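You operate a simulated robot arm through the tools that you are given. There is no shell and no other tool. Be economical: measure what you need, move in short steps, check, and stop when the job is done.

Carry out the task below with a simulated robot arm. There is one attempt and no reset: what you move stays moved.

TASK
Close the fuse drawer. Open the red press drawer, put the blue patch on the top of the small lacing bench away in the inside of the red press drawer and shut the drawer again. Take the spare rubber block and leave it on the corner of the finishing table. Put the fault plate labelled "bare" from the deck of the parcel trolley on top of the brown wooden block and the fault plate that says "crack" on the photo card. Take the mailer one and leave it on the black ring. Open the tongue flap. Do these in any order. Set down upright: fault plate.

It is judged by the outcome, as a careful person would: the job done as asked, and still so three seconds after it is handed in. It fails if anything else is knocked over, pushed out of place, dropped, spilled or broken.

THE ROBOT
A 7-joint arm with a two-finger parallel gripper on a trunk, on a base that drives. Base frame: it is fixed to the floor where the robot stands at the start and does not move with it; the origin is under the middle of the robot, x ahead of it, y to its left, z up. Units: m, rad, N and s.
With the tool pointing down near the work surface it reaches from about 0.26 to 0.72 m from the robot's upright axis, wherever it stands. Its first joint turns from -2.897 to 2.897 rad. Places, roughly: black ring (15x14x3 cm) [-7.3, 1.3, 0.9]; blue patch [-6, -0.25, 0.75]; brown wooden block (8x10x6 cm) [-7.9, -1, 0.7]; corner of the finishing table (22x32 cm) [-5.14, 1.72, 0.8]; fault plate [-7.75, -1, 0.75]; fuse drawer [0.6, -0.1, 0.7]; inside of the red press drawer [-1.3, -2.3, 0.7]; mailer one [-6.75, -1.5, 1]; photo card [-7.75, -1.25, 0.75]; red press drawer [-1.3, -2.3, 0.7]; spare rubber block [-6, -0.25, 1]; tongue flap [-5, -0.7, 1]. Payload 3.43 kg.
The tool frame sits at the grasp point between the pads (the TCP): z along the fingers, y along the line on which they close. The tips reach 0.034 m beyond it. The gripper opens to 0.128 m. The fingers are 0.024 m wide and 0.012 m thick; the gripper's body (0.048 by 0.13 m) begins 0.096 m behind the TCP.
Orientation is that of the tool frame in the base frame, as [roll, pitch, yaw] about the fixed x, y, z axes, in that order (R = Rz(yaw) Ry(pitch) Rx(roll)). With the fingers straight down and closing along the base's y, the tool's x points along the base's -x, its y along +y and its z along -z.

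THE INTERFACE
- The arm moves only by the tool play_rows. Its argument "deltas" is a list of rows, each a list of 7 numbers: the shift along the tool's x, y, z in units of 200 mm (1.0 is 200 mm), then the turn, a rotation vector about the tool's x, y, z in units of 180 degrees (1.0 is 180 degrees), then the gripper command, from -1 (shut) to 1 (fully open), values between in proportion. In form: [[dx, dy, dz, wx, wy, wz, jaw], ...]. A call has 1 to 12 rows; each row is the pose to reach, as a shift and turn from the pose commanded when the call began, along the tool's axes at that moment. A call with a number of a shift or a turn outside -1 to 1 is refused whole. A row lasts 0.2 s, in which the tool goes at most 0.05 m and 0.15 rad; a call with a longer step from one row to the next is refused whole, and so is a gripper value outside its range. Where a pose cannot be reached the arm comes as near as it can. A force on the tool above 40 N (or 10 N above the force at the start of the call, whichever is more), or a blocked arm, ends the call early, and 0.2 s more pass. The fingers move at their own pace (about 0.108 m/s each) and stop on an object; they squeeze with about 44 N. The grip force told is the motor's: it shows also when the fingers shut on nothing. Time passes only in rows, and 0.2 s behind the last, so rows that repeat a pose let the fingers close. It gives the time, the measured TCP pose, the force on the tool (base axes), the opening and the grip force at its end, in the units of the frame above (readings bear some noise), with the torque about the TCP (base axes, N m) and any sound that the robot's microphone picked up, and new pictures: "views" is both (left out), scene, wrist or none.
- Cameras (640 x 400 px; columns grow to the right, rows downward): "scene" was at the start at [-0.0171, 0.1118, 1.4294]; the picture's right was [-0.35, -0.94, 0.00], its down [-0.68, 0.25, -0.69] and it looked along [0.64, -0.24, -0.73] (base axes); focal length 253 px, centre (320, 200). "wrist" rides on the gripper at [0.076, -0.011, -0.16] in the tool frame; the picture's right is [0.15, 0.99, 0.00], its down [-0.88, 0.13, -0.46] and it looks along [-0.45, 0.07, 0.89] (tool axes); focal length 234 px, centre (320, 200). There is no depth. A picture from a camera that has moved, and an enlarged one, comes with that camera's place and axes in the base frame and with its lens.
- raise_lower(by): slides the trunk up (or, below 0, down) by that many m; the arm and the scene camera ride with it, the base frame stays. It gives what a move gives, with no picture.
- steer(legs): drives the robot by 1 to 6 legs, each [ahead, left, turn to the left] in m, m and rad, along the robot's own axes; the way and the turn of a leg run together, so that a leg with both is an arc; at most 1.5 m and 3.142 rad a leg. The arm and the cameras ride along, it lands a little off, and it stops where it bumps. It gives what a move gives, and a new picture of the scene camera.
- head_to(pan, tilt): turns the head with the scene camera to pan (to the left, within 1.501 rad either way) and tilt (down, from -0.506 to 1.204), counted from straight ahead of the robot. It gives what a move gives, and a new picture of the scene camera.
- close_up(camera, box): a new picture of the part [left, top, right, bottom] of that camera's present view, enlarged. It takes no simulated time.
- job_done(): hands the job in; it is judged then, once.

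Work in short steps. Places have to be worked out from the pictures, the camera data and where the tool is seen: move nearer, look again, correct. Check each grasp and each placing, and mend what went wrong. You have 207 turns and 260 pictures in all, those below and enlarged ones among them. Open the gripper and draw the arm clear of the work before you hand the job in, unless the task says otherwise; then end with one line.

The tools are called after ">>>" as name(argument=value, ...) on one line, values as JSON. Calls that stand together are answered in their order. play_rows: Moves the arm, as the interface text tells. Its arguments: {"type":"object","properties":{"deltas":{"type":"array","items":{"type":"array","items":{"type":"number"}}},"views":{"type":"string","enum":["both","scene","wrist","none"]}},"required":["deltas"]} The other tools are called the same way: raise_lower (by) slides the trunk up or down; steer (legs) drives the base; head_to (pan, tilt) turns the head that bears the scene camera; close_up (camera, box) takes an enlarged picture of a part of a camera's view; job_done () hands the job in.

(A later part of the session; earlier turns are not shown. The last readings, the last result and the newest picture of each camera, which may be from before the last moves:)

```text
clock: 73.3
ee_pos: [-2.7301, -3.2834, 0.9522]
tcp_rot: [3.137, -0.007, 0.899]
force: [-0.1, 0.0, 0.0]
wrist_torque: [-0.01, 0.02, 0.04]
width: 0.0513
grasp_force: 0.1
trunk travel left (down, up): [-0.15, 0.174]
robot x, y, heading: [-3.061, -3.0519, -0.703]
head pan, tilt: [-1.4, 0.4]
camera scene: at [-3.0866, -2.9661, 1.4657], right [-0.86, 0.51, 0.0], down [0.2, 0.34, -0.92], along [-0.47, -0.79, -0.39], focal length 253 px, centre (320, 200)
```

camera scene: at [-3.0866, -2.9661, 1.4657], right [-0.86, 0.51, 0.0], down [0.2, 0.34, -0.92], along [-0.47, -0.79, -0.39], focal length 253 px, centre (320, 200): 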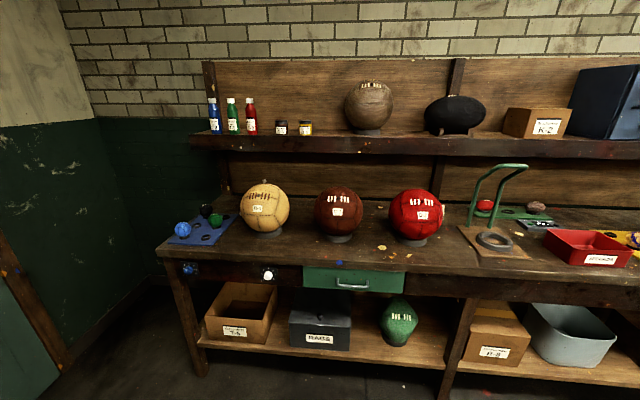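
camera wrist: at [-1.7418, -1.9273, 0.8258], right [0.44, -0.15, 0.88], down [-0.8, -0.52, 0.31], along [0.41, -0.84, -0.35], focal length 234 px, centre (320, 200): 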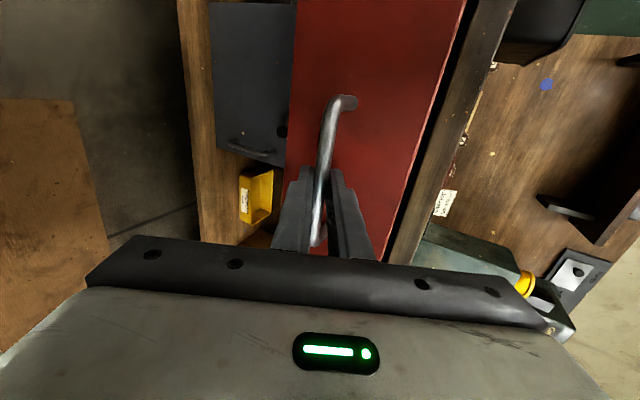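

>>> steer(legs=[[0, 0, 3.14]])

>>> head_to(pan=0.45, tilt=0.4)

>>> head_to(pan=-1.0, tilt=0.4)

```text
clock: 81.3
ee_pos: [-3.3936, -2.825, 0.9528]
tcp_rot: [3.14, -0.006, -2.222]
force: [-0.3, 0.1, 0.4]
wrist_torque: [-0.01, 0.0, 0.02]
width: 0.0512
grasp_force: 0.1
trunk travel left (down, up): [-0.15, 0.174]
robot x, y, heading: [-3.0612, -3.0506, 2.465]
head pan, tilt: [-1.4, 0.4]
camera scene: at [-3.0345, -3.1359, 1.4657], right [0.87, -0.49, 0.0], down [-0.19, -0.34, -0.92], along [0.45, 0.8, -0.39], focal length 253 px, centre (320, 200)
```

scene: 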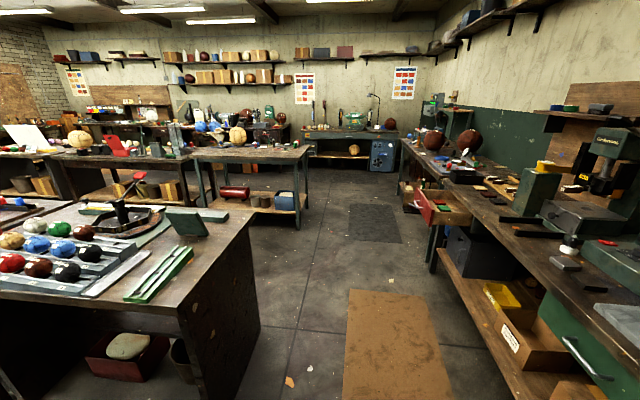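

```text
clock: 83.2
ee_pos: [-3.3938, -2.8256, 0.9518]
tcp_rot: [3.14, -0.007, -2.224]
force: [0.0, 0.3, 0.4]
wrist_torque: [0.01, 0.02, -0.01]
width: 0.0513
grasp_force: 0.1
trunk travel left (down, up): [-0.15, 0.174]
robot x, y, heading: [-3.0589, -3.0513, 2.461]
head pan, tilt: [0.45, 0.4]
camera scene: at [-3.1699, -3.1955, 1.4657], right [0.23, 0.97, 0.0], down [0.38, -0.09, -0.92], along [-0.9, 0.21, -0.39], focal length 253 px, centre (320, 200)
```

scene: 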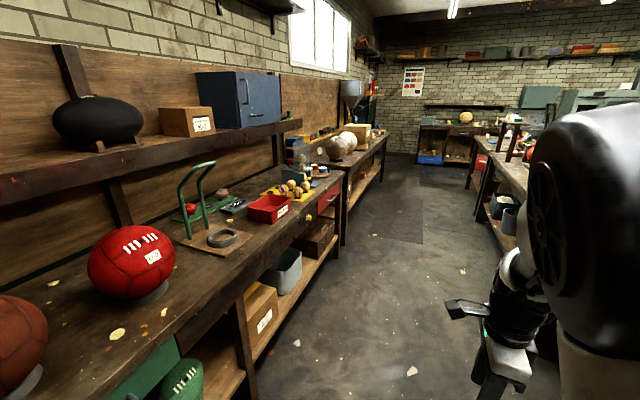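

```text
clock: 84.7
ee_pos: [-3.3935, -2.8263, 0.9524]
tcp_rot: [3.138, -0.008, -2.224]
force: [-0.5, 0.5, -0.5]
wrist_torque: [-0.01, 0.01, -0.02]
width: 0.0511
grasp_force: 0.2
trunk travel left (down, up): [-0.15, 0.174]
robot x, y, heading: [-3.0614, -3.0493, 2.467]
head pan, tilt: [-1.0, 0.4]
camera scene: at [-3.0695, -3.1247, 1.4657], right [0.99, -0.11, 0.0], down [-0.04, -0.39, -0.92], along [0.1, 0.92, -0.39], focal length 253 px, centre (320, 200)
```

scene: 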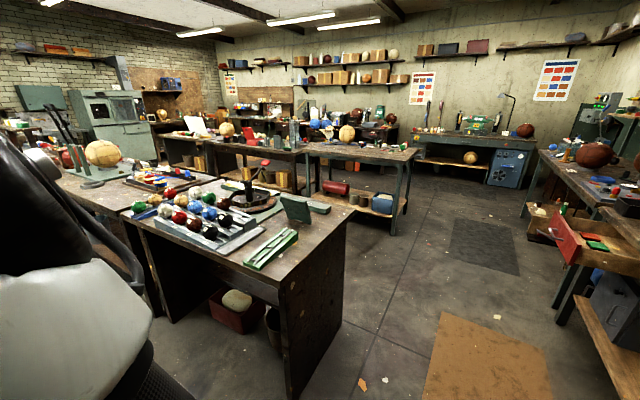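

The aisle beside the brick-wall bench is clear. I drive along it to near the lacing bench and flap.

>>> steer(legs=[[0, 0, 0.045], [1.2, 0, 0], [1.2, 0, 0]])

>>> head_to(pan=-1.4, tilt=0.4)

```text
clock: 96.7
ee_pos: [-5.3012, -1.4281, 0.9532]
tcp_rot: [3.137, -0.006, -2.191]
force: [-0.4, 0.8, 0.0]
wrist_torque: [0.01, -0.01, 0.01]
width: 0.0514
grasp_force: 0.1
trunk travel left (down, up): [-0.15, 0.174]
robot x, y, heading: [-4.9559, -1.6421, 2.499]
head pan, tilt: [-1.0, 0.4]
camera scene: at [-4.9666, -1.716, 1.4657], right [1.0, -0.08, 0.0], down [-0.03, -0.39, -0.92], along [0.07, 0.92, -0.39], focal length 253 px, centre (320, 200)
```

scene: 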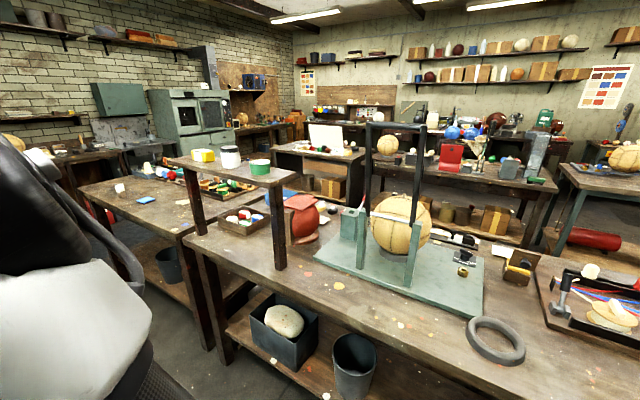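

```text
clock: 97.6
ee_pos: [-5.3015, -1.4262, 0.9538]
tcp_rot: [3.139, -0.005, -2.192]
force: [0.2, -0.1, -0.4]
wrist_torque: [-0.01, 0.02, -0.02]
width: 0.0514
grasp_force: 0.0
trunk travel left (down, up): [-0.15, 0.174]
robot x, y, heading: [-4.9629, -1.6389, 2.495]
head pan, tilt: [-1.4, 0.4]
camera scene: at [-4.9314, -1.7261, 1.4657], right [0.89, -0.46, 0.0], down [-0.18, -0.35, -0.92], along [0.42, 0.82, -0.39], focal length 253 px, centre (320, 200)
```

scene: 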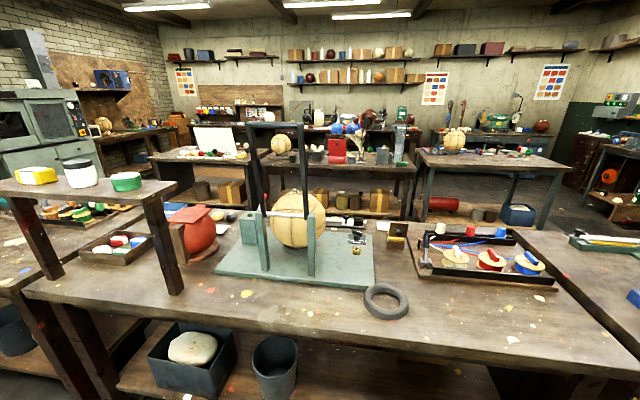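

>>> close_up(camera="scene", box=[150, 170, 310, 270])

>>> head_to(pan=-0.7, tilt=0.4)

```text
4.00 times, centred on (230, 220) of scene
camera zoom: at [-4.9314, -1.7261, 1.4657], right [0.89, -0.46, 0.0], down [-0.18, -0.35, -0.92], along [0.42, 0.82, -0.39], focal length 1014 px, centre (680, 120)
```

zoom: 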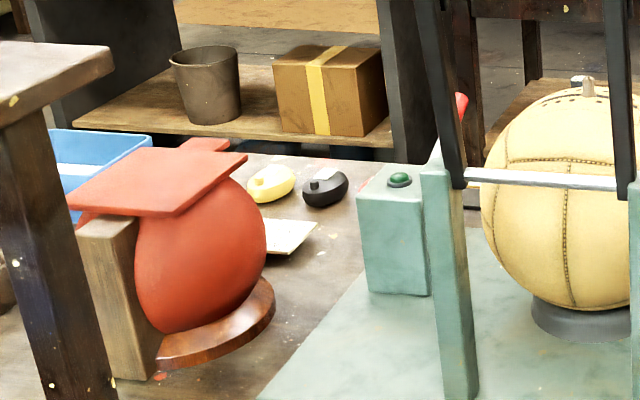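

```text
clock: 98.7
ee_pos: [-5.3003, -1.4268, 0.9527]
tcp_rot: [3.138, -0.007, -2.189]
force: [0.5, 0.3, -0.4]
wrist_torque: [0.02, 0.02, -0.01]
width: 0.051
grasp_force: 0.0
trunk travel left (down, up): [-0.15, 0.174]
robot x, y, heading: [-4.9576, -1.6407, 2.49]
head pan, tilt: [-0.7, 0.4]
camera scene: at [-4.9942, -1.718, 1.4657], right [0.98, 0.22, 0.0], down [0.09, -0.38, -0.92], along [-0.2, 0.9, -0.39], focal length 253 px, centre (320, 200)
```

scene: 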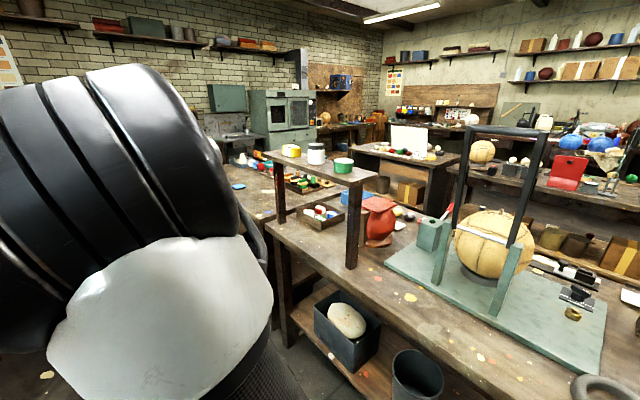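

The red form with a flat flap and wooden hinge post is the tongue flap. I move alongside, keeping away from the bench, and turn to face it.

>>> steer(legs=[[0.55, 0.12, 0], [0, 0, -1.55]])

>>> head_to(pan=0.0, tilt=0.6)

```text
clock: 105.7
ee_pos: [-5.2602, -1.0505, 0.9532]
tcp_rot: [3.137, -0.007, 2.556]
force: [0.7, 0.0, 0.3]
wrist_torque: [0.01, 0.05, -0.01]
width: 0.0513
grasp_force: 0.0
trunk travel left (down, up): [-0.15, 0.174]
robot x, y, heading: [-5.4676, -1.4034, 0.96]
head pan, tilt: [-0.7, 0.4]
camera scene: at [-5.5424, -1.3688, 1.4657], right [0.25, -0.97, 0.0], down [-0.38, -0.1, -0.92], along [0.89, 0.23, -0.39], focal length 253 px, centre (320, 200)
```

scene: 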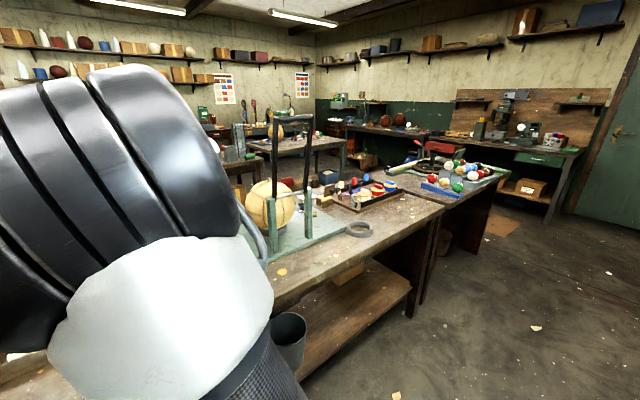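

```text
clock: 106.8
ee_pos: [-5.261, -1.0507, 0.9525]
tcp_rot: [3.139, -0.008, 2.555]
force: [0.3, 0.3, 0.1]
wrist_torque: [0.02, -0.01, 0.0]
width: 0.0511
grasp_force: 0.0
trunk travel left (down, up): [-0.15, 0.174]
robot x, y, heading: [-5.4647, -1.3997, 0.957]
head pan, tilt: [0.0, 0.6]
camera scene: at [-5.5811, -1.3201, 1.4475], right [0.82, -0.58, 0.0], down [-0.33, -0.46, -0.83], along [0.48, 0.67, -0.56], focal length 253 px, centre (320, 200)
```

scene: 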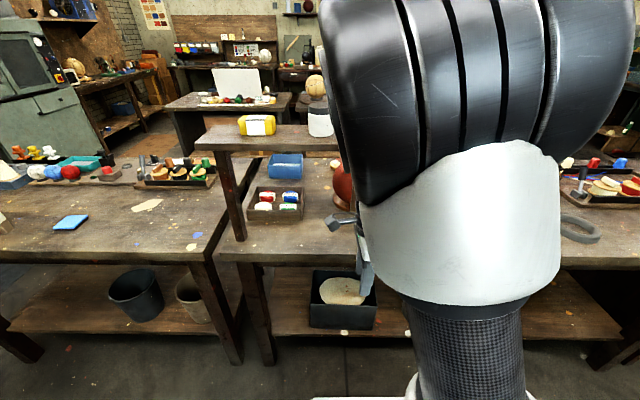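

The arm hides the flap. I shift the robot right so that the flap shows to the left of the arm.

>>> steer(legs=[[0.05, -0.45, 0]])

```text
clock: 111.5
ee_pos: [-4.8722, -1.2621, 0.9526]
tcp_rot: [3.137, -0.006, 2.559]
force: [0.3, 0.1, -0.3]
wrist_torque: [-0.02, 0.0, 0.03]
width: 0.0512
grasp_force: 0.1
trunk travel left (down, up): [-0.15, 0.174]
robot x, y, heading: [-5.0759, -1.6098, 0.963]
head pan, tilt: [0.0, 0.6]
camera scene: at [-5.192, -1.5321, 1.4475], right [0.82, -0.57, 0.0], down [-0.32, -0.46, -0.83], along [0.47, 0.68, -0.56], focal length 253 px, centre (320, 200)
```

scene: 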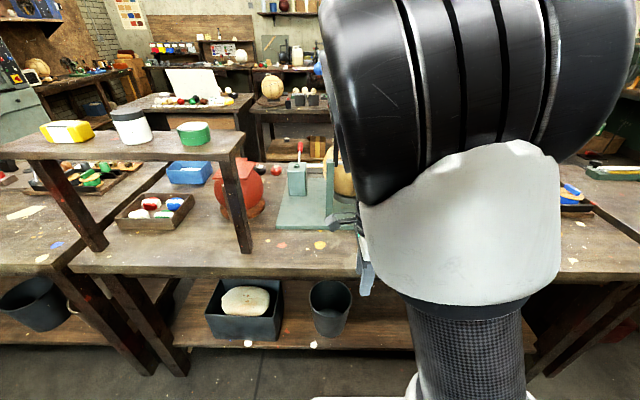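

>>> close_up(camera="scene", box=[180, 130, 340, 230])

```text
4.00 times, centred on (260, 180) of scene
camera zoom: at [-5.192, -1.5321, 1.4475], right [0.82, -0.57, 0.0], down [-0.32, -0.46, -0.83], along [0.47, 0.68, -0.56], focal length 1014 px, centre (560, 280)
```

zoom: 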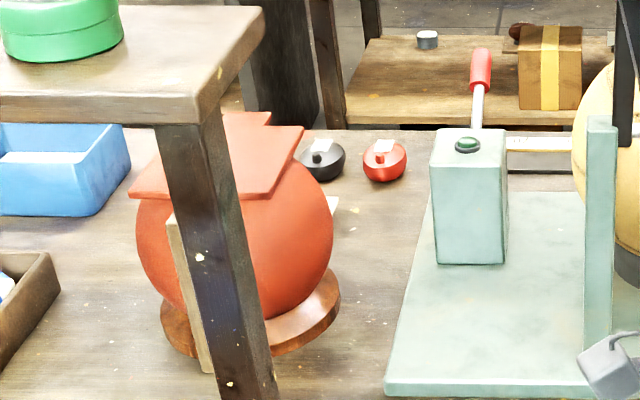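

Triangulating shows that the riser shelf stands between this aisle and the flap, so the flap is better worked from the far side. I go on along the aisle to the lacing bench first.

>>> steer(legs=[[-0.13, 0, 0], [0, 1.35, 0]])

>>> head_to(pan=0.6, tilt=0.5)

```text
clock: 125.4
ee_pos: [-6.0148, -0.5949, 0.9528]
tcp_rot: [3.14, -0.008, 2.531]
force: [-0.4, 0.7, 0.7]
wrist_torque: [0.01, -0.01, -0.01]
width: 0.0513
grasp_force: 0.0
trunk travel left (down, up): [-0.15, 0.174]
robot x, y, heading: [-6.2253, -0.9373, 0.928]
head pan, tilt: [0.0, 0.6]
camera scene: at [-6.342, -0.8564, 1.4475], right [0.8, -0.6, 0.0], down [-0.34, -0.45, -0.83], along [0.49, 0.66, -0.56], focal length 253 px, centre (320, 200)
```

scene: 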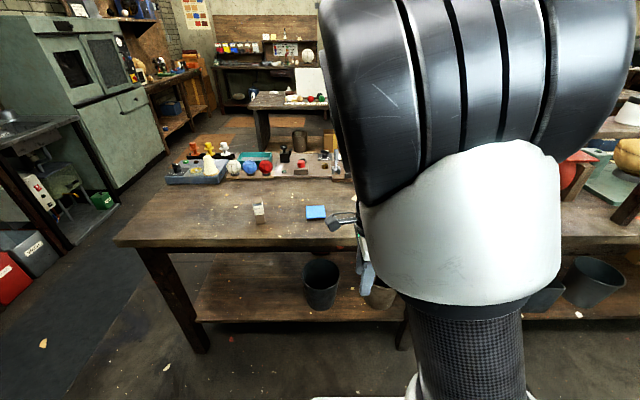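

```text
clock: 126.4
ee_pos: [-6.0152, -0.5953, 0.9523]
tcp_rot: [3.139, -0.007, 2.529]
force: [0.3, -0.1, 0.1]
wrist_torque: [0.0, -0.01, 0.01]
width: 0.051
grasp_force: 0.0
trunk travel left (down, up): [-0.15, 0.174]
robot x, y, heading: [-6.2251, -0.9367, 0.929]
head pan, tilt: [0.6, 0.499]
camera scene: at [-6.3911, -0.8363, 1.4566], right [1.0, -0.04, 0.0], down [-0.02, -0.48, -0.88], along [0.04, 0.88, -0.48], focal length 253 px, centre (320, 200)
```

scene: 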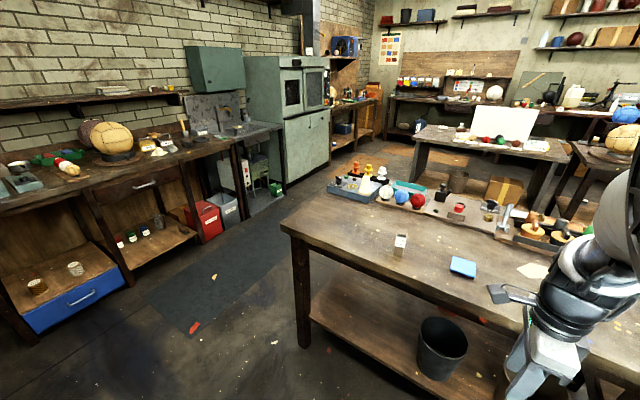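

>>> close_up(camera="scene", box=[320, 150, 560, 300])

>>> close_up(camera="scene", box=[0, 80, 320, 280])

```text
2.67 times, centred on (440, 225) of scene
camera zoom: at [-6.3911, -0.8363, 1.4566], right [1.0, -0.04, 0.0], down [-0.02, -0.48, -0.88], along [0.04, 0.88, -0.48], focal length 676 px, centre (0, 133)
```

zoom: 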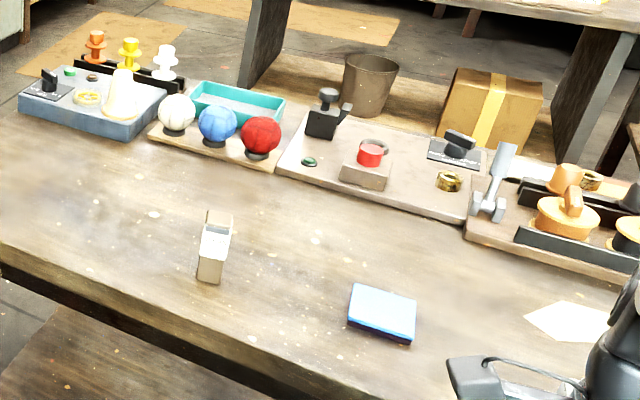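

```text
2.00 times, centred on (160, 180) of scene
camera zoom: at [-6.3911, -0.8363, 1.4566], right [1.0, -0.04, 0.0], down [-0.02, -0.48, -0.88], along [0.04, 0.88, -0.48], focal length 507 px, centre (640, 240)
```

zoom: 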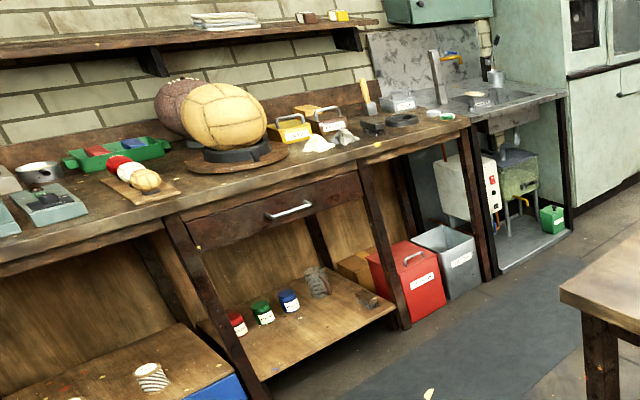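

The block stands near (-6.06, -0.1) with the patch to its right. I move up to the bench so that both are in reach.

>>> steer(legs=[[0.2, 0.15, 0]])

>>> head_to(pan=0.3, tilt=0.8)

>>> close_up(camera="wrist", box=[0, 0, 640, 400])

```text
clock: 128.5
ee_pos: [-6.0123, -0.3462, 0.9526]
tcp_rot: [3.138, -0.008, 2.524]
force: [0.1, -0.7, -0.2]
wrist_torque: [0.0, 0.01, -0.04]
width: 0.0513
grasp_force: 0.1
trunk travel left (down, up): [-0.15, 0.174]
robot x, y, heading: [-6.2284, -0.6907, 0.929]
head pan, tilt: [0.6, 0.499]
camera scene: at [-6.3904, -0.586, 1.4566], right [1.0, -0.05, 0.0], down [-0.02, -0.48, -0.88], along [0.04, 0.88, -0.48], focal length 253 px, centre (320, 200)
```

scene: 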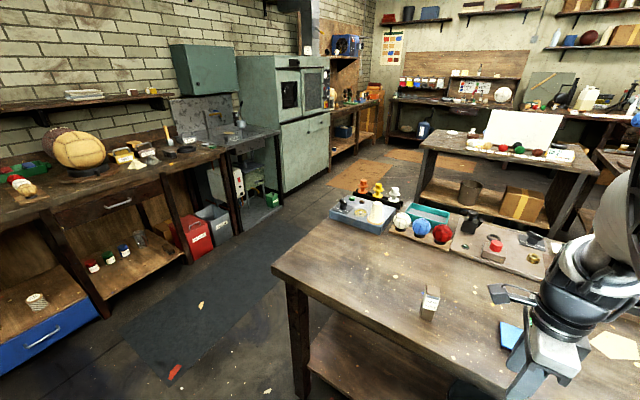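

```text
clock: 129.3
ee_pos: [-6.0117, -0.3474, 0.9528]
tcp_rot: [3.136, -0.01, 2.524]
force: [-0.8, 0.6, 0.9]
wrist_torque: [-0.01, 0.0, 0.02]
width: 0.0512
grasp_force: 0.0
trunk travel left (down, up): [-0.15, 0.174]
robot x, y, heading: [-6.2222, -0.6889, 0.923]
head pan, tilt: [0.3, 0.799]
camera scene: at [-6.3672, -0.6009, 1.4307], right [0.94, -0.34, 0.0], down [-0.24, -0.67, -0.7], along [0.24, 0.66, -0.72], focal length 253 px, centre (320, 200)
```

scene: 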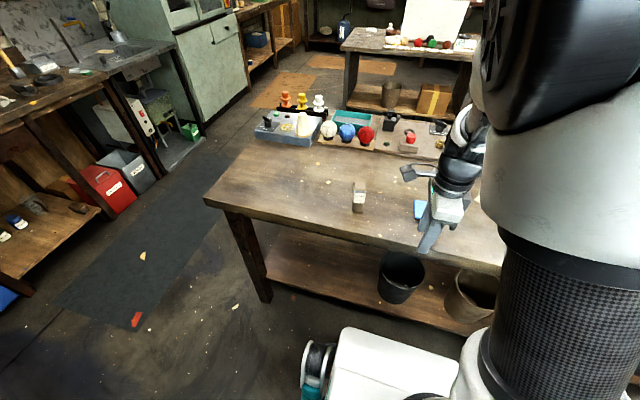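

```text
1.00 times, centred on (320, 200) of wrist (not enlarged: the box is as wide or as high as the picture)
camera zoom: at [-6.081, -0.3131, 1.1137], right [0.45, 0.89, 0.0], down [0.8, -0.41, 0.45], along [0.4, -0.2, -0.89], focal length 234 px, centre (320, 200)
```

zoom: 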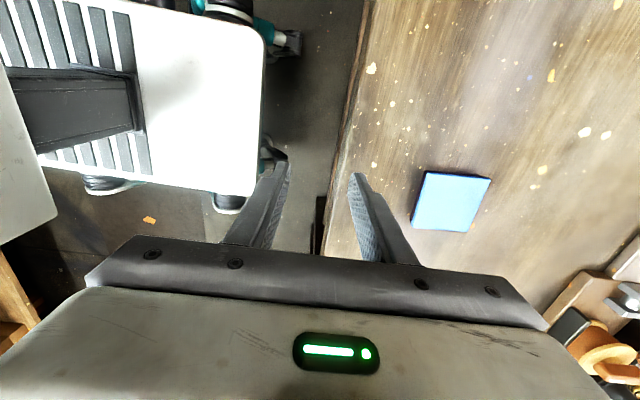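

The estimates agree: bench top ≈0.85, block at (-6.083, -0.16), patch at (-5.88, -0.22). I hover over the block for a closer look.

>>> play_rows(deltas=[[0.16, 0.11, -0.15, 0, 0, 0, 1], [0.33, 0.225, -0.25, 0, 0, 0, 1], [0.5, 0.34, -0.25, 0, 0, 0, 1], [0.66, 0.45, -0.25, 0, 0, 0, 1], [0.82, 0.565, -0.25, 0, 0, 0, 1], [0.82, 0.565, -0.25, 0, 0, 0, 1]])

```text
clock: 130.7
ee_pos: [-6.0804, -0.1607, 1.0024]
tcp_rot: [3.14, -0.009, 2.524]
force: [-0.1, -0.8, 0.0]
wrist_torque: [-0.01, -0.01, 0.0]
width: 0.1279
grasp_force: 0.1
trunk travel left (down, up): [-0.15, 0.174]
robot x, y, heading: [-6.2246, -0.6864, 0.921]
head pan, tilt: [0.3, 0.799]
camera scene: at [-6.3672, -0.6008, 1.4306], right [0.94, -0.34, 0.0], down [-0.24, -0.67, -0.7], along [0.24, 0.66, -0.72], focal length 253 px, centre (320, 200)
camera wrist: at [-6.1491, -0.126, 1.1635], right [0.45, 0.89, 0.0], down [0.8, -0.41, 0.45], along [0.4, -0.2, -0.89], focal length 234 px, centre (320, 200)
```

scene: 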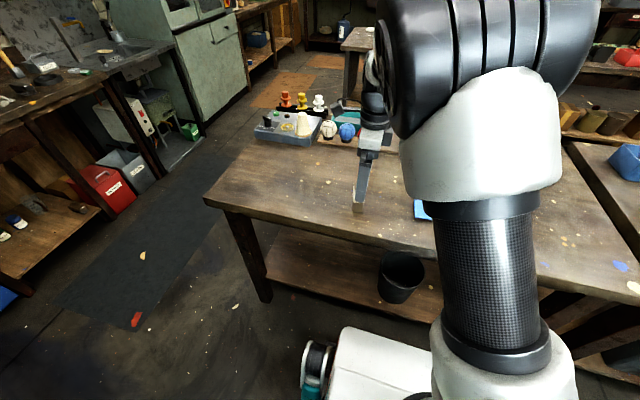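
wrist: 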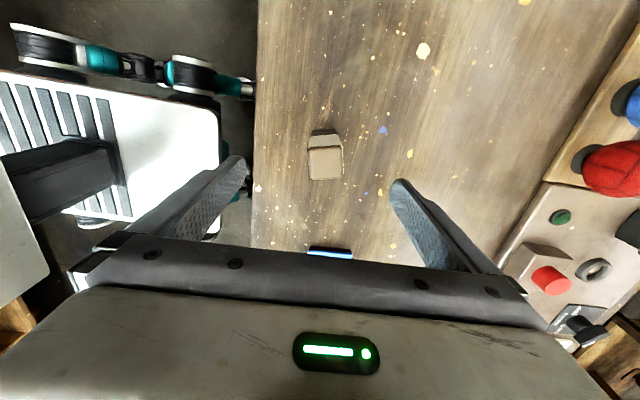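

The block is centred and aligned between the fingers. I go down around it and close.

>>> play_rows(deltas=[[0, 0.02, 0.12, 0, 0, 0, 1], [0, 0.025, 0.25, 0, 0, 0, 1], [0, 0.025, 0.36, 0, 0, 0, 1], [0, 0.025, 0.46, 0, 0, 0, 1], [0, 0.025, 0.46, 0, 0, 0, 1]])

```text
clock: 131.9
ee_pos: [-6.0755, -0.1556, 0.9132]
tcp_rot: [3.138, -0.009, 2.524]
force: [-0.6, 0.0, 0.3]
wrist_torque: [-0.01, 0.02, -0.02]
width: 0.1279
grasp_force: 0.2
trunk travel left (down, up): [-0.15, 0.174]
robot x, y, heading: [-6.2284, -0.6886, 0.931]
head pan, tilt: [0.3, 0.799]
camera scene: at [-6.3671, -0.6009, 1.4306], right [0.94, -0.34, 0.0], down [-0.24, -0.67, -0.7], along [0.24, 0.66, -0.72], focal length 253 px, centre (320, 200)
camera wrist: at [-6.1444, -0.121, 1.0734], right [0.45, 0.89, 0.0], down [0.8, -0.41, 0.45], along [0.4, -0.2, -0.89], focal length 234 px, centre (320, 200)
```

scene: 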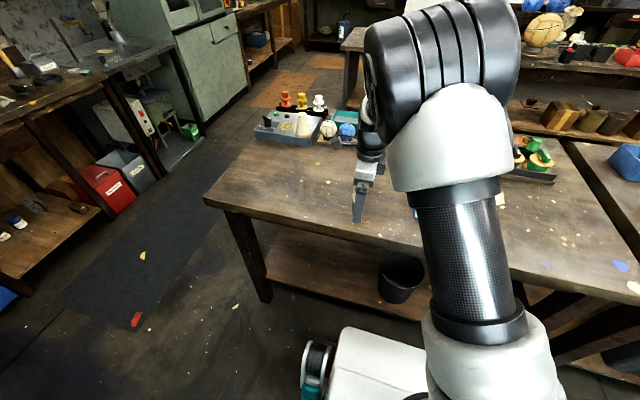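
wrist: 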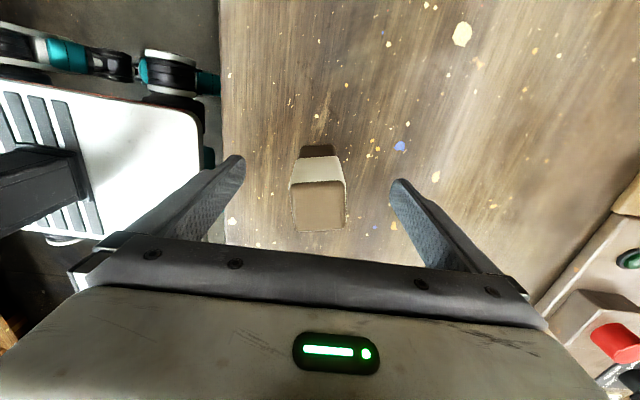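

>>> play_rows(deltas=[[0, 0, 0.08, 0, 0, 0, 1], [0, 0, 0.08, 0, 0, 0, -1], [0, 0, 0.08, 0, 0, 0, -1], [0, 0, 0.08, 0, 0, 0, -1], [0, 0, 0.08, 0, 0, 0, -1], [0, 0, -0.15, 0, 0, 0, -1], [0, 0, -0.35, 0, 0, 0, -1], [0, 0, -0.55, 0, 0, 0, -1], [0, 0, -0.75, 0, 0, 0, -1]])

```text
clock: 133.9
ee_pos: [-6.0791, -0.1596, 1.0631]
tcp_rot: [3.139, -0.008, 2.523]
force: [-0.1, -0.6, -1.5]
wrist_torque: [-0.04, -0.02, -0.01]
width: 0.0315
grasp_force: 44.0
trunk travel left (down, up): [-0.15, 0.174]
robot x, y, heading: [-6.2283, -0.6898, 0.924]
head pan, tilt: [0.3, 0.799]
camera scene: at [-6.3671, -0.6008, 1.4306], right [0.94, -0.34, 0.0], down [-0.24, -0.67, -0.7], along [0.24, 0.66, -0.72], focal length 253 px, centre (320, 200)
camera wrist: at [-6.1473, -0.1256, 1.2237], right [0.45, 0.89, 0.0], down [0.8, -0.41, 0.45], along [0.4, -0.2, -0.89], focal length 234 px, centre (320, 200)
```

scene: 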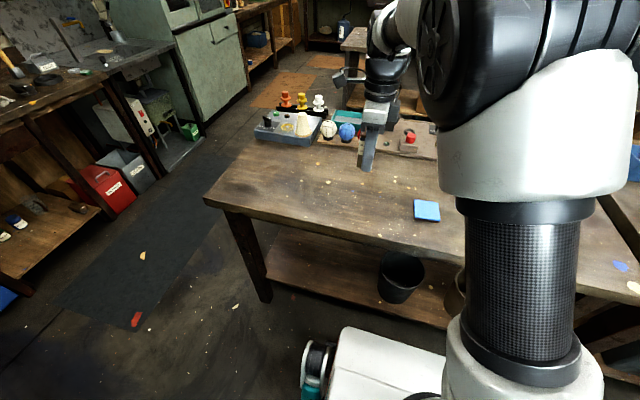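
wrist: 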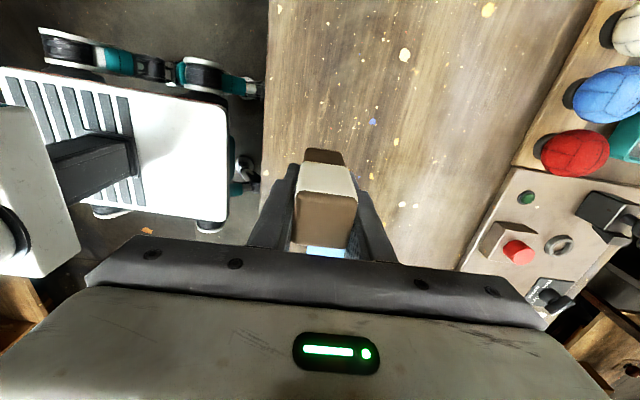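

Block held (31 mm). I take it to the finishing table, around the west end of this bench: back off, strafe left, and look.

>>> steer(legs=[[-0.12, 0, 0.02], [0, 1.25, 0]])

>>> head_to(pan=0.0, tilt=0.4)

```text
clock: 146.9
ee_pos: [-7.1732, 0.4747, 1.0629]
tcp_rot: [3.138, -0.009, 2.545]
force: [0.5, -0.1, -0.8]
wrist_torque: [-0.01, 0.02, -0.02]
width: 0.0319
grasp_force: 43.8
trunk travel left (down, up): [-0.15, 0.174]
robot x, y, heading: [-7.3051, -0.0582, 0.946]
head pan, tilt: [0.3, 0.799]
camera scene: at [-7.4506, 0.0265, 1.4306], right [0.95, -0.32, 0.0], down [-0.23, -0.68, -0.7], along [0.22, 0.66, -0.72], focal length 253 px, centre (320, 200)
```

scene: 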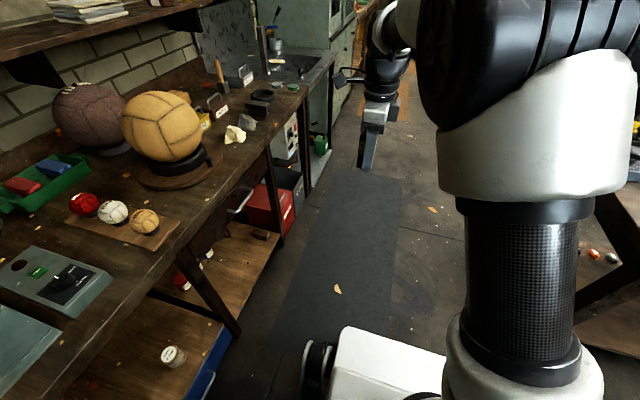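

```text
clock: 147.8
ee_pos: [-7.1728, 0.4735, 1.0632]
tcp_rot: [3.139, -0.009, 2.547]
force: [-0.4, -0.6, -1.8]
wrist_torque: [-0.04, -0.03, -0.01]
width: 0.0316
grasp_force: 43.9
trunk travel left (down, up): [-0.15, 0.174]
robot x, y, heading: [-7.3075, -0.0574, 0.944]
head pan, tilt: [0.0, 0.4]
camera scene: at [-7.4222, 0.0252, 1.4656], right [0.81, -0.58, 0.0], down [-0.23, -0.32, -0.92], along [0.54, 0.75, -0.39], focal length 253 px, centre (320, 200)
```

scene: 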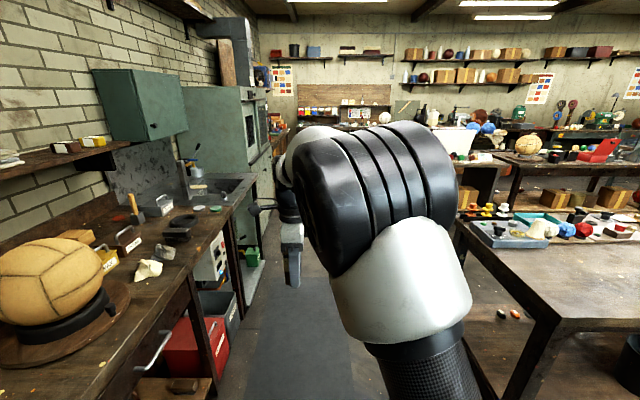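

The way ahead beside the sink and oven is clear. I drive on past the lacing bench.

>>> steer(legs=[[1.4, -0.08, 0]])

>>> head_to(pan=-0.7, tilt=0.5)

```text
clock: 155.0
ee_pos: [-6.2362, 1.5931, 1.062]
tcp_rot: [3.139, -0.009, 2.525]
force: [-0.2, 0.5, -0.7]
wrist_torque: [0.0, -0.05, -0.02]
width: 0.0315
grasp_force: 43.7
trunk travel left (down, up): [-0.15, 0.174]
robot x, y, heading: [-6.3844, 1.0636, 0.92]
head pan, tilt: [0.0, 0.4]
camera scene: at [-6.4951, 1.1488, 1.4657], right [0.8, -0.6, 0.0], down [-0.23, -0.31, -0.92], along [0.55, 0.74, -0.39], focal length 253 px, centre (320, 200)
```

scene: 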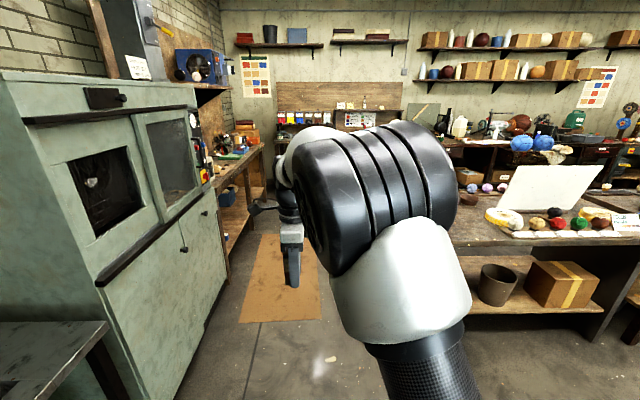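

```text
clock: 156.1
ee_pos: [-6.2355, 1.5941, 1.0624]
tcp_rot: [3.137, -0.007, 2.524]
force: [0.2, -0.4, -1.3]
wrist_torque: [0.01, -0.02, 0.02]
width: 0.0317
grasp_force: 44.1
trunk travel left (down, up): [-0.15, 0.174]
robot x, y, heading: [-6.3845, 1.067, 0.927]
head pan, tilt: [-0.7, 0.499]
camera scene: at [-6.4622, 1.0952, 1.4566], right [0.22, -0.97, 0.0], down [-0.47, -0.11, -0.88], along [0.86, 0.2, -0.48], focal length 253 px, centre (320, 200)
```

scene: 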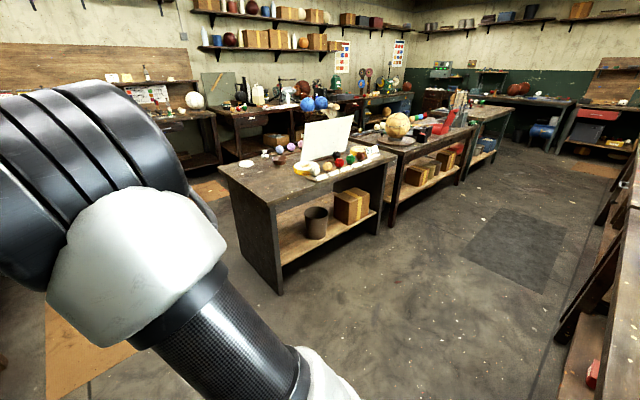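

The finishing table's empty west end is in view. I drive alongside it and turn to face it.

>>> steer(legs=[[1.24, 0, 0.02], [0, 0, -1.57]])

>>> head_to(pan=0.0, tilt=0.7)

```text
clock: 166.4
ee_pos: [-5.125, 1.8528, 1.0627]
tcp_rot: [3.138, -0.009, 0.861]
force: [0.5, 0.7, -2.2]
wrist_torque: [-0.05, 0.0, 0.02]
width: 0.0316
grasp_force: 43.9
trunk travel left (down, up): [-0.15, 0.174]
robot x, y, heading: [-5.6354, 2.0502, -0.738]
head pan, tilt: [-0.7, 0.499]
camera scene: at [-5.6008, 2.1221, 1.4566], right [-0.99, -0.13, 0.0], down [-0.06, 0.47, -0.88], along [0.12, -0.87, -0.48], focal length 253 px, centre (320, 200)
```

scene: 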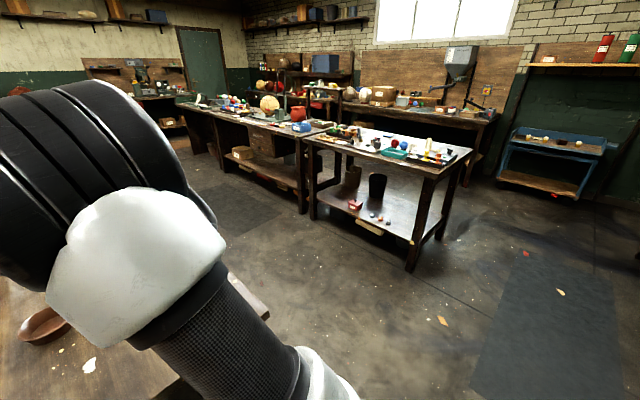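

```text
clock: 167.5
ee_pos: [-5.1241, 1.854, 1.0622]
tcp_rot: [3.138, -0.008, 0.862]
force: [-0.5, 0.2, -0.5]
wrist_torque: [0.01, -0.01, 0.03]
width: 0.0315
grasp_force: 43.9
trunk travel left (down, up): [-0.15, 0.174]
robot x, y, heading: [-5.6389, 2.0477, -0.735]
head pan, tilt: [0.0, 0.7]
camera scene: at [-5.5502, 2.1552, 1.4389], right [-0.67, -0.74, 0.0], down [-0.48, 0.43, -0.77], along [0.57, -0.51, -0.64], focal length 253 px, centre (320, 200)
```

scene: 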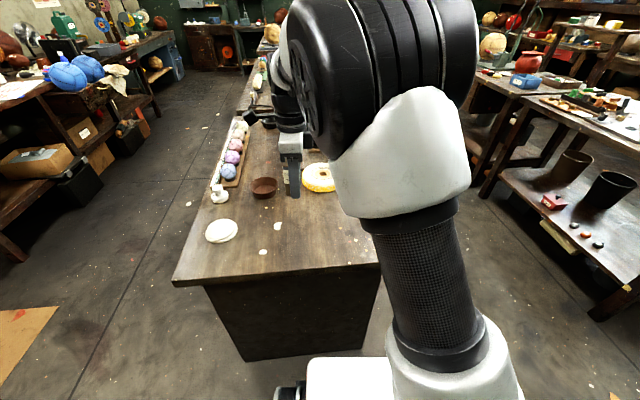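

>>> close_up(camera="scene", box=[160, 140, 400, 290])

>>> close_up(camera="wrist", box=[0, 0, 640, 400])

```text
2.67 times, centred on (280, 215) of scene
camera zoom: at [-5.5502, 2.1552, 1.4389], right [-0.67, -0.74, 0.0], down [-0.48, 0.43, -0.77], along [0.57, -0.51, -0.64], focal length 676 px, centre (427, 160)
```

zoom: 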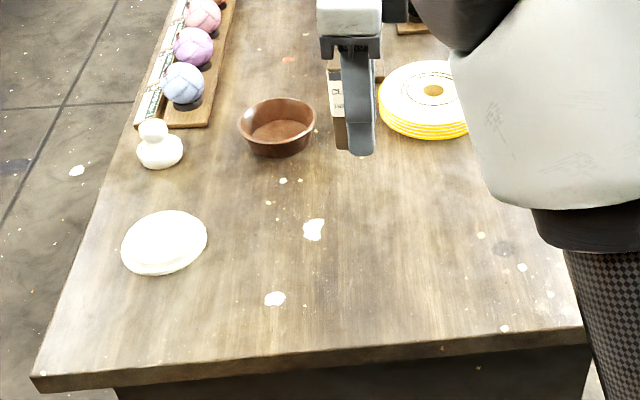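

```text
1.00 times, centred on (320, 200) of wrist (not enlarged: the box is as wide or as high as the picture)
camera zoom: at [-5.0855, 1.9186, 1.2235], right [0.85, -0.53, 0.0], down [-0.48, -0.76, 0.45], along [-0.24, -0.38, -0.89], focal length 234 px, centre (320, 200)
```

zoom: 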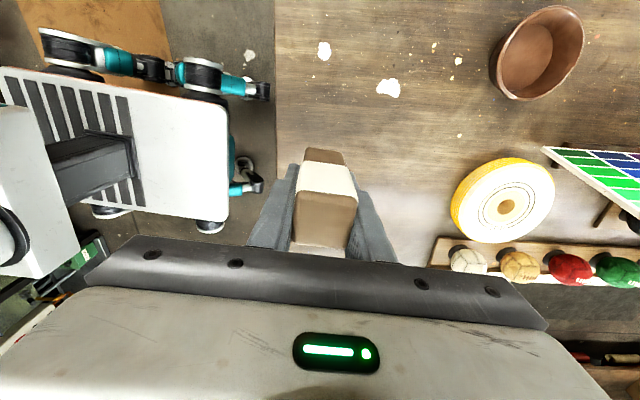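

The corner zone matches (-5.14, 1.72) on a top at z≈0.8, and it's empty. I move over it and lower most of the way.

>>> play_rows(deltas=[[-0.19, 0.13, 0, 0, 0, 0, -1], [-0.38, 0.25, 0, 0, 0, 0, -1], [-0.56, 0.375, 0.05, 0, 0, 0, -1], [-0.56, 0.375, 0.25, 0, 0, 0, -1], [-0.56, 0.375, 0.45, 0, 0, 0, -1], [-0.56, 0.375, 0.65, 0, 0, 0, -1], [-0.56, 0.375, 0.68, 0, 0, 0, -1]])

```text
clock: 169.1
ee_pos: [-5.1373, 1.719, 0.9259]
tcp_rot: [3.137, -0.008, 0.862]
force: [-0.9, 0.7, -1.6]
wrist_torque: [-0.03, 0.01, -0.01]
width: 0.0316
grasp_force: 44.2
trunk travel left (down, up): [-0.15, 0.174]
robot x, y, heading: [-5.6404, 2.0471, -0.736]
head pan, tilt: [0.0, 0.7]
camera scene: at [-5.55, 2.1551, 1.4389], right [-0.67, -0.74, 0.0], down [-0.48, 0.43, -0.76], along [0.57, -0.51, -0.64], focal length 253 px, centre (320, 200)
camera wrist: at [-5.0979, 1.7831, 1.0873], right [0.85, -0.53, 0.0], down [-0.48, -0.76, 0.45], along [-0.24, -0.38, -0.89], focal length 234 px, centre (320, 200)
```

scene: 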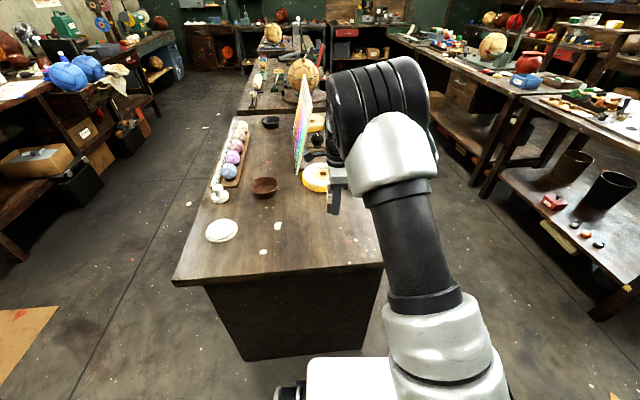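
wrist: 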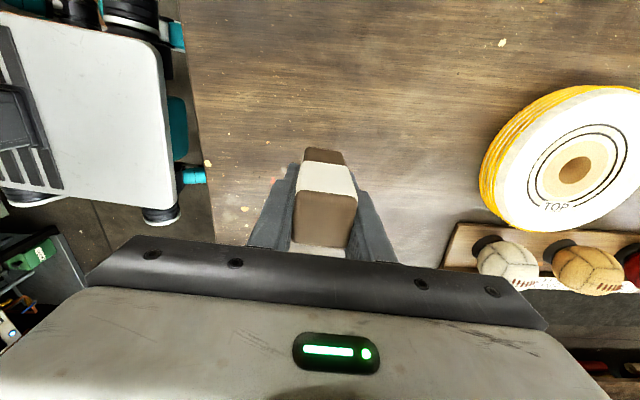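

>>> play_rows(deltas=[[0, 0, 0.08, 0, 0, 0, -1], [0, 0, 0.16, 0, 0, 0, -1], [0, 0, 0.22, 0, 0, 0, -1], [0, 0, 0.28, 0, 0, 0, -1], [0, 0, 0.34, 0, 0, 0, -1]], views="wrist")

```text
clock: 170.3
ee_pos: [-5.139, 1.7199, 0.857]
tcp_rot: [3.137, -0.007, 0.864]
force: [1.3, -0.8, -0.7]
wrist_torque: [0.04, 0.0, -0.01]
width: 0.0316
grasp_force: 44.3
trunk travel left (down, up): [-0.15, 0.174]
robot x, y, heading: [-5.6351, 2.0481, -0.734]
head pan, tilt: [0.0, 0.7]
camera wrist: at [-5.0995, 1.7848, 1.0177], right [0.85, -0.53, 0.0], down [-0.48, -0.76, 0.45], along [-0.24, -0.38, -0.89], focal length 234 px, centre (320, 200)
```

wrist: 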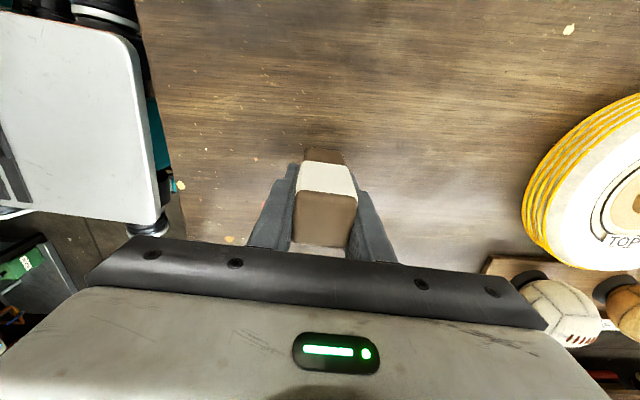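

No contact yet; I lower in finer steps until the table is felt.

>>> play_rows(deltas=[[0, 0, 0.04, 0, 0, 0, -1], [0, 0, 0.08, 0, 0, 0, -1], [0, 0, 0.08, 0, 0, 0, -1]], views="none")

```text
clock: 171.1
ee_pos: [-5.1382, 1.7199, 0.8424]
tcp_rot: [3.136, -0.007, 0.864]
force: [-0.3, -0.6, -0.8]
wrist_torque: [-0.01, 0.02, 0.01]
width: 0.0316
grasp_force: 43.8
trunk travel left (down, up): [-0.15, 0.174]
robot x, y, heading: [-5.6411, 2.048, -0.734]
head pan, tilt: [0.0, 0.7]
```

>>> play_rows(deltas=[[0, 0, 0.03, 0, 0, 0, -1], [0, 0, 0.06, 0, 0, 0, -1], [0, 0, 0.06, 0, 0, 0, -1]], views="wrist")

```text
clock: 171.9
ee_pos: [-5.1399, 1.7217, 0.8344]
tcp_rot: [3.131, -0.009, 0.862]
force: [-3.7, 3.0, 39.8]
wrist_torque: [0.35, 0.92, -0.03]
width: 0.0315
grasp_force: 44.0
trunk travel left (down, up): [-0.15, 0.174]
robot x, y, heading: [-5.6385, 2.0461, -0.737]
head pan, tilt: [0.0, 0.7]
camera wrist: at [-5.1016, 1.7864, 0.9951], right [0.85, -0.53, 0.01], down [-0.48, -0.75, 0.45], along [-0.23, -0.39, -0.89], focal length 234 px, centre (320, 200)
```

wrist: 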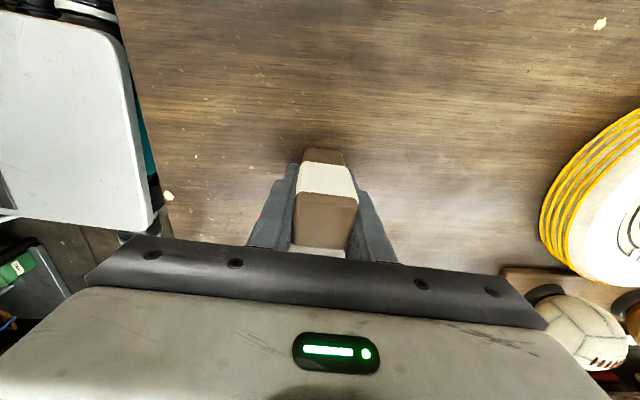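

Contact at TCP z≈0.836. I ease off slightly, open and rise.

>>> play_rows(deltas=[[0, 0, -0.02, 0, 0, 0, -1], [0, 0, -0.02, 0, 0, 0, 0], [0, 0, -0.02, 0, 0, 0, 0.5], [0, 0, -0.02, 0, 0, 0, 0.5], [0, 0, -0.22, 0, 0, 0, 0.5], [0, 0, -0.45, 0, 0, 0, 0.5], [0, 0, -0.7, 0, 0, 0, 0.5], [0, 0, -0.95, 0, 0, 0, 0.5]])

```text
clock: 172.7
ee_pos: [-5.14, 1.7219, 0.8338]
tcp_rot: [3.14, -0.008, 0.863]
force: [-1.5, 1.3, 5.5]
wrist_torque: [0.21, 0.29, 0.01]
width: 0.0965
grasp_force: 0.6
trunk travel left (down, up): [-0.15, 0.174]
robot x, y, heading: [-5.6373, 2.0475, -0.74]
head pan, tilt: [0.0, 0.7]
stopped in row 3: the force on the tool passed its limit at 78 N (the readings are from after the stop); the commanded pose is now the measured one
camera scene: at [-5.5505, 2.1555, 1.4385], right [-0.67, -0.74, 0.0], down [-0.48, 0.43, -0.77], along [0.57, -0.51, -0.64], focal length 253 px, centre (320, 200)
camera wrist: at [-5.1014, 1.7868, 0.9951], right [0.85, -0.53, 0.0], down [-0.48, -0.76, 0.45], along [-0.24, -0.38, -0.89], focal length 234 px, centre (320, 200)
```

scene: 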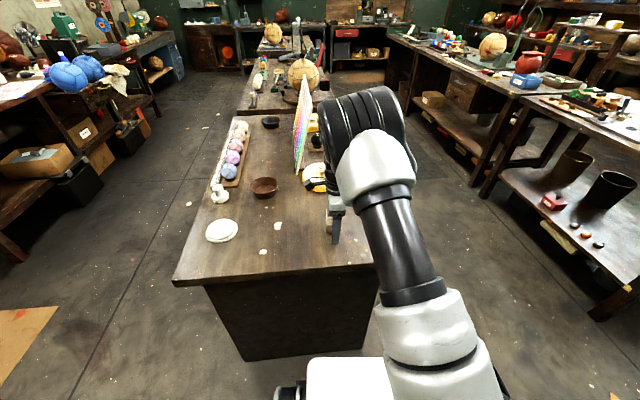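
wrist: 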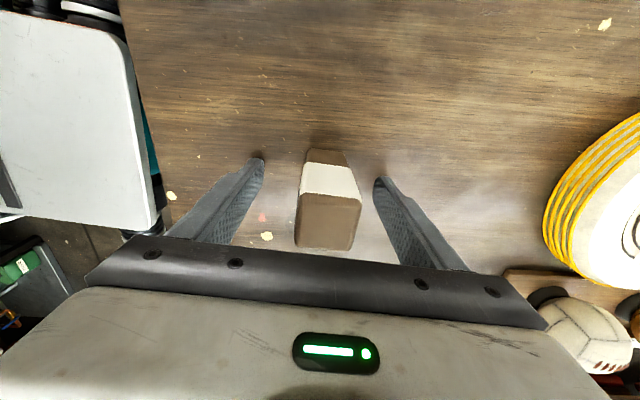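

Block stands upright; the fingertips were touching the table (so its top is z=0.80). Lift away.

>>> play_rows(deltas=[[0, 0, -0.2, 0, 0, 0, 0.5], [0, 0, -0.42, 0, 0, 0, 0.5], [0, 0, -0.65, 0, 0, 0, 0.5], [0, 0, -0.88, 0, 0, 0, 0.5], [0, 0, -1.0, 0, 0, 0, 0.5]])

```text
clock: 173.9
ee_pos: [-5.1409, 1.7198, 1.0354]
tcp_rot: [-3.139, -0.009, 0.863]
force: [0.3, 1.0, -1.0]
wrist_torque: [0.01, 0.02, -0.03]
width: 0.096
grasp_force: 0.0
trunk travel left (down, up): [-0.15, 0.174]
robot x, y, heading: [-5.638, 2.0497, -0.733]
head pan, tilt: [0.0, 0.7]
camera scene: at [-5.5501, 2.1552, 1.4388], right [-0.67, -0.74, 0.0], down [-0.48, 0.43, -0.77], along [0.57, -0.51, -0.64], focal length 253 px, centre (320, 200)
camera wrist: at [-5.102, 1.784, 1.196], right [0.85, -0.53, 0.0], down [-0.48, -0.76, 0.45], along [-0.24, -0.38, -0.89], focal length 234 px, centre (320, 200)
```

scene: 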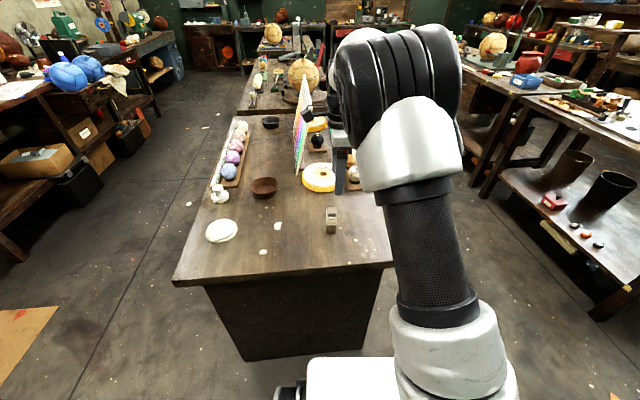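
wrist: 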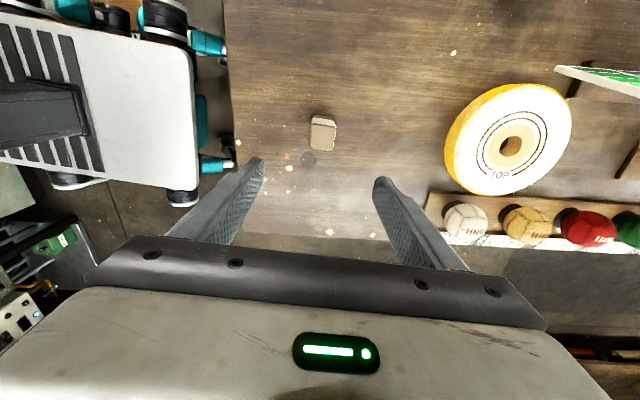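

The spare block is placed. Next is the flap from the aisle between the rows: I tuck the arm, strafe clear of this table, then drive along.

>>> play_rows(deltas=[[0, -0.2, -0.03, 0, 0, 0, 0], [0, -0.4, -0.06, 0, 0, 0, 0], [0, -0.6, -0.1, 0, 0, 0, 0], [0, -0.8, -0.1, 0, 0, 0, 0], [0, -1.0, -0.1, 0, 0, 0, 0]], views="none")

>>> steer(legs=[[0, 0, 0.1], [0, -0.9, 0]])

```text
clock: 175.1
ee_pos: [-5.2954, 1.8497, 1.054]
tcp_rot: [-3.141, -0.008, 0.864]
force: [-0.1, 0.2, -0.9]
wrist_torque: [0.02, 0.03, -0.03]
width: 0.0638
grasp_force: 0.1
trunk travel left (down, up): [-0.15, 0.174]
robot x, y, heading: [-5.6374, 2.047, -0.737]
head pan, tilt: [0.0, 0.7]
```

```text
clock: 184.7
ee_pos: [-5.8055, 1.1634, 1.0557]
tcp_rot: [-3.142, -0.007, 0.976]
force: [0.4, 0.3, 0.2]
wrist_torque: [-0.01, -0.04, -0.01]
width: 0.064
grasp_force: 0.0
trunk travel left (down, up): [-0.15, 0.174]
robot x, y, heading: [-6.1675, 1.3208, -0.622]
head pan, tilt: [0.0, 0.7]
camera scene: at [-6.0935, 1.4371, 1.4389], right [-0.58, -0.81, 0.0], down [-0.52, 0.38, -0.76], along [0.62, -0.45, -0.64], focal length 253 px, centre (320, 200)
```

scene: 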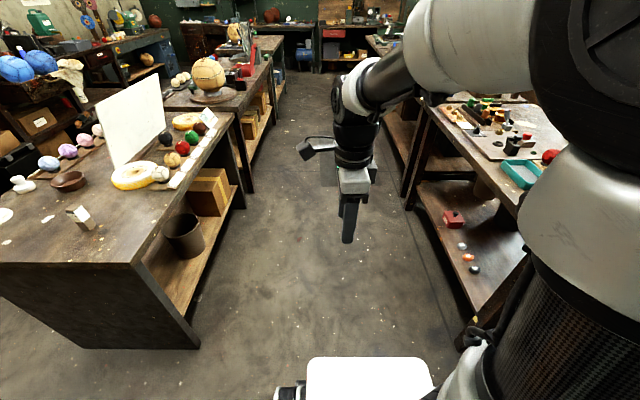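

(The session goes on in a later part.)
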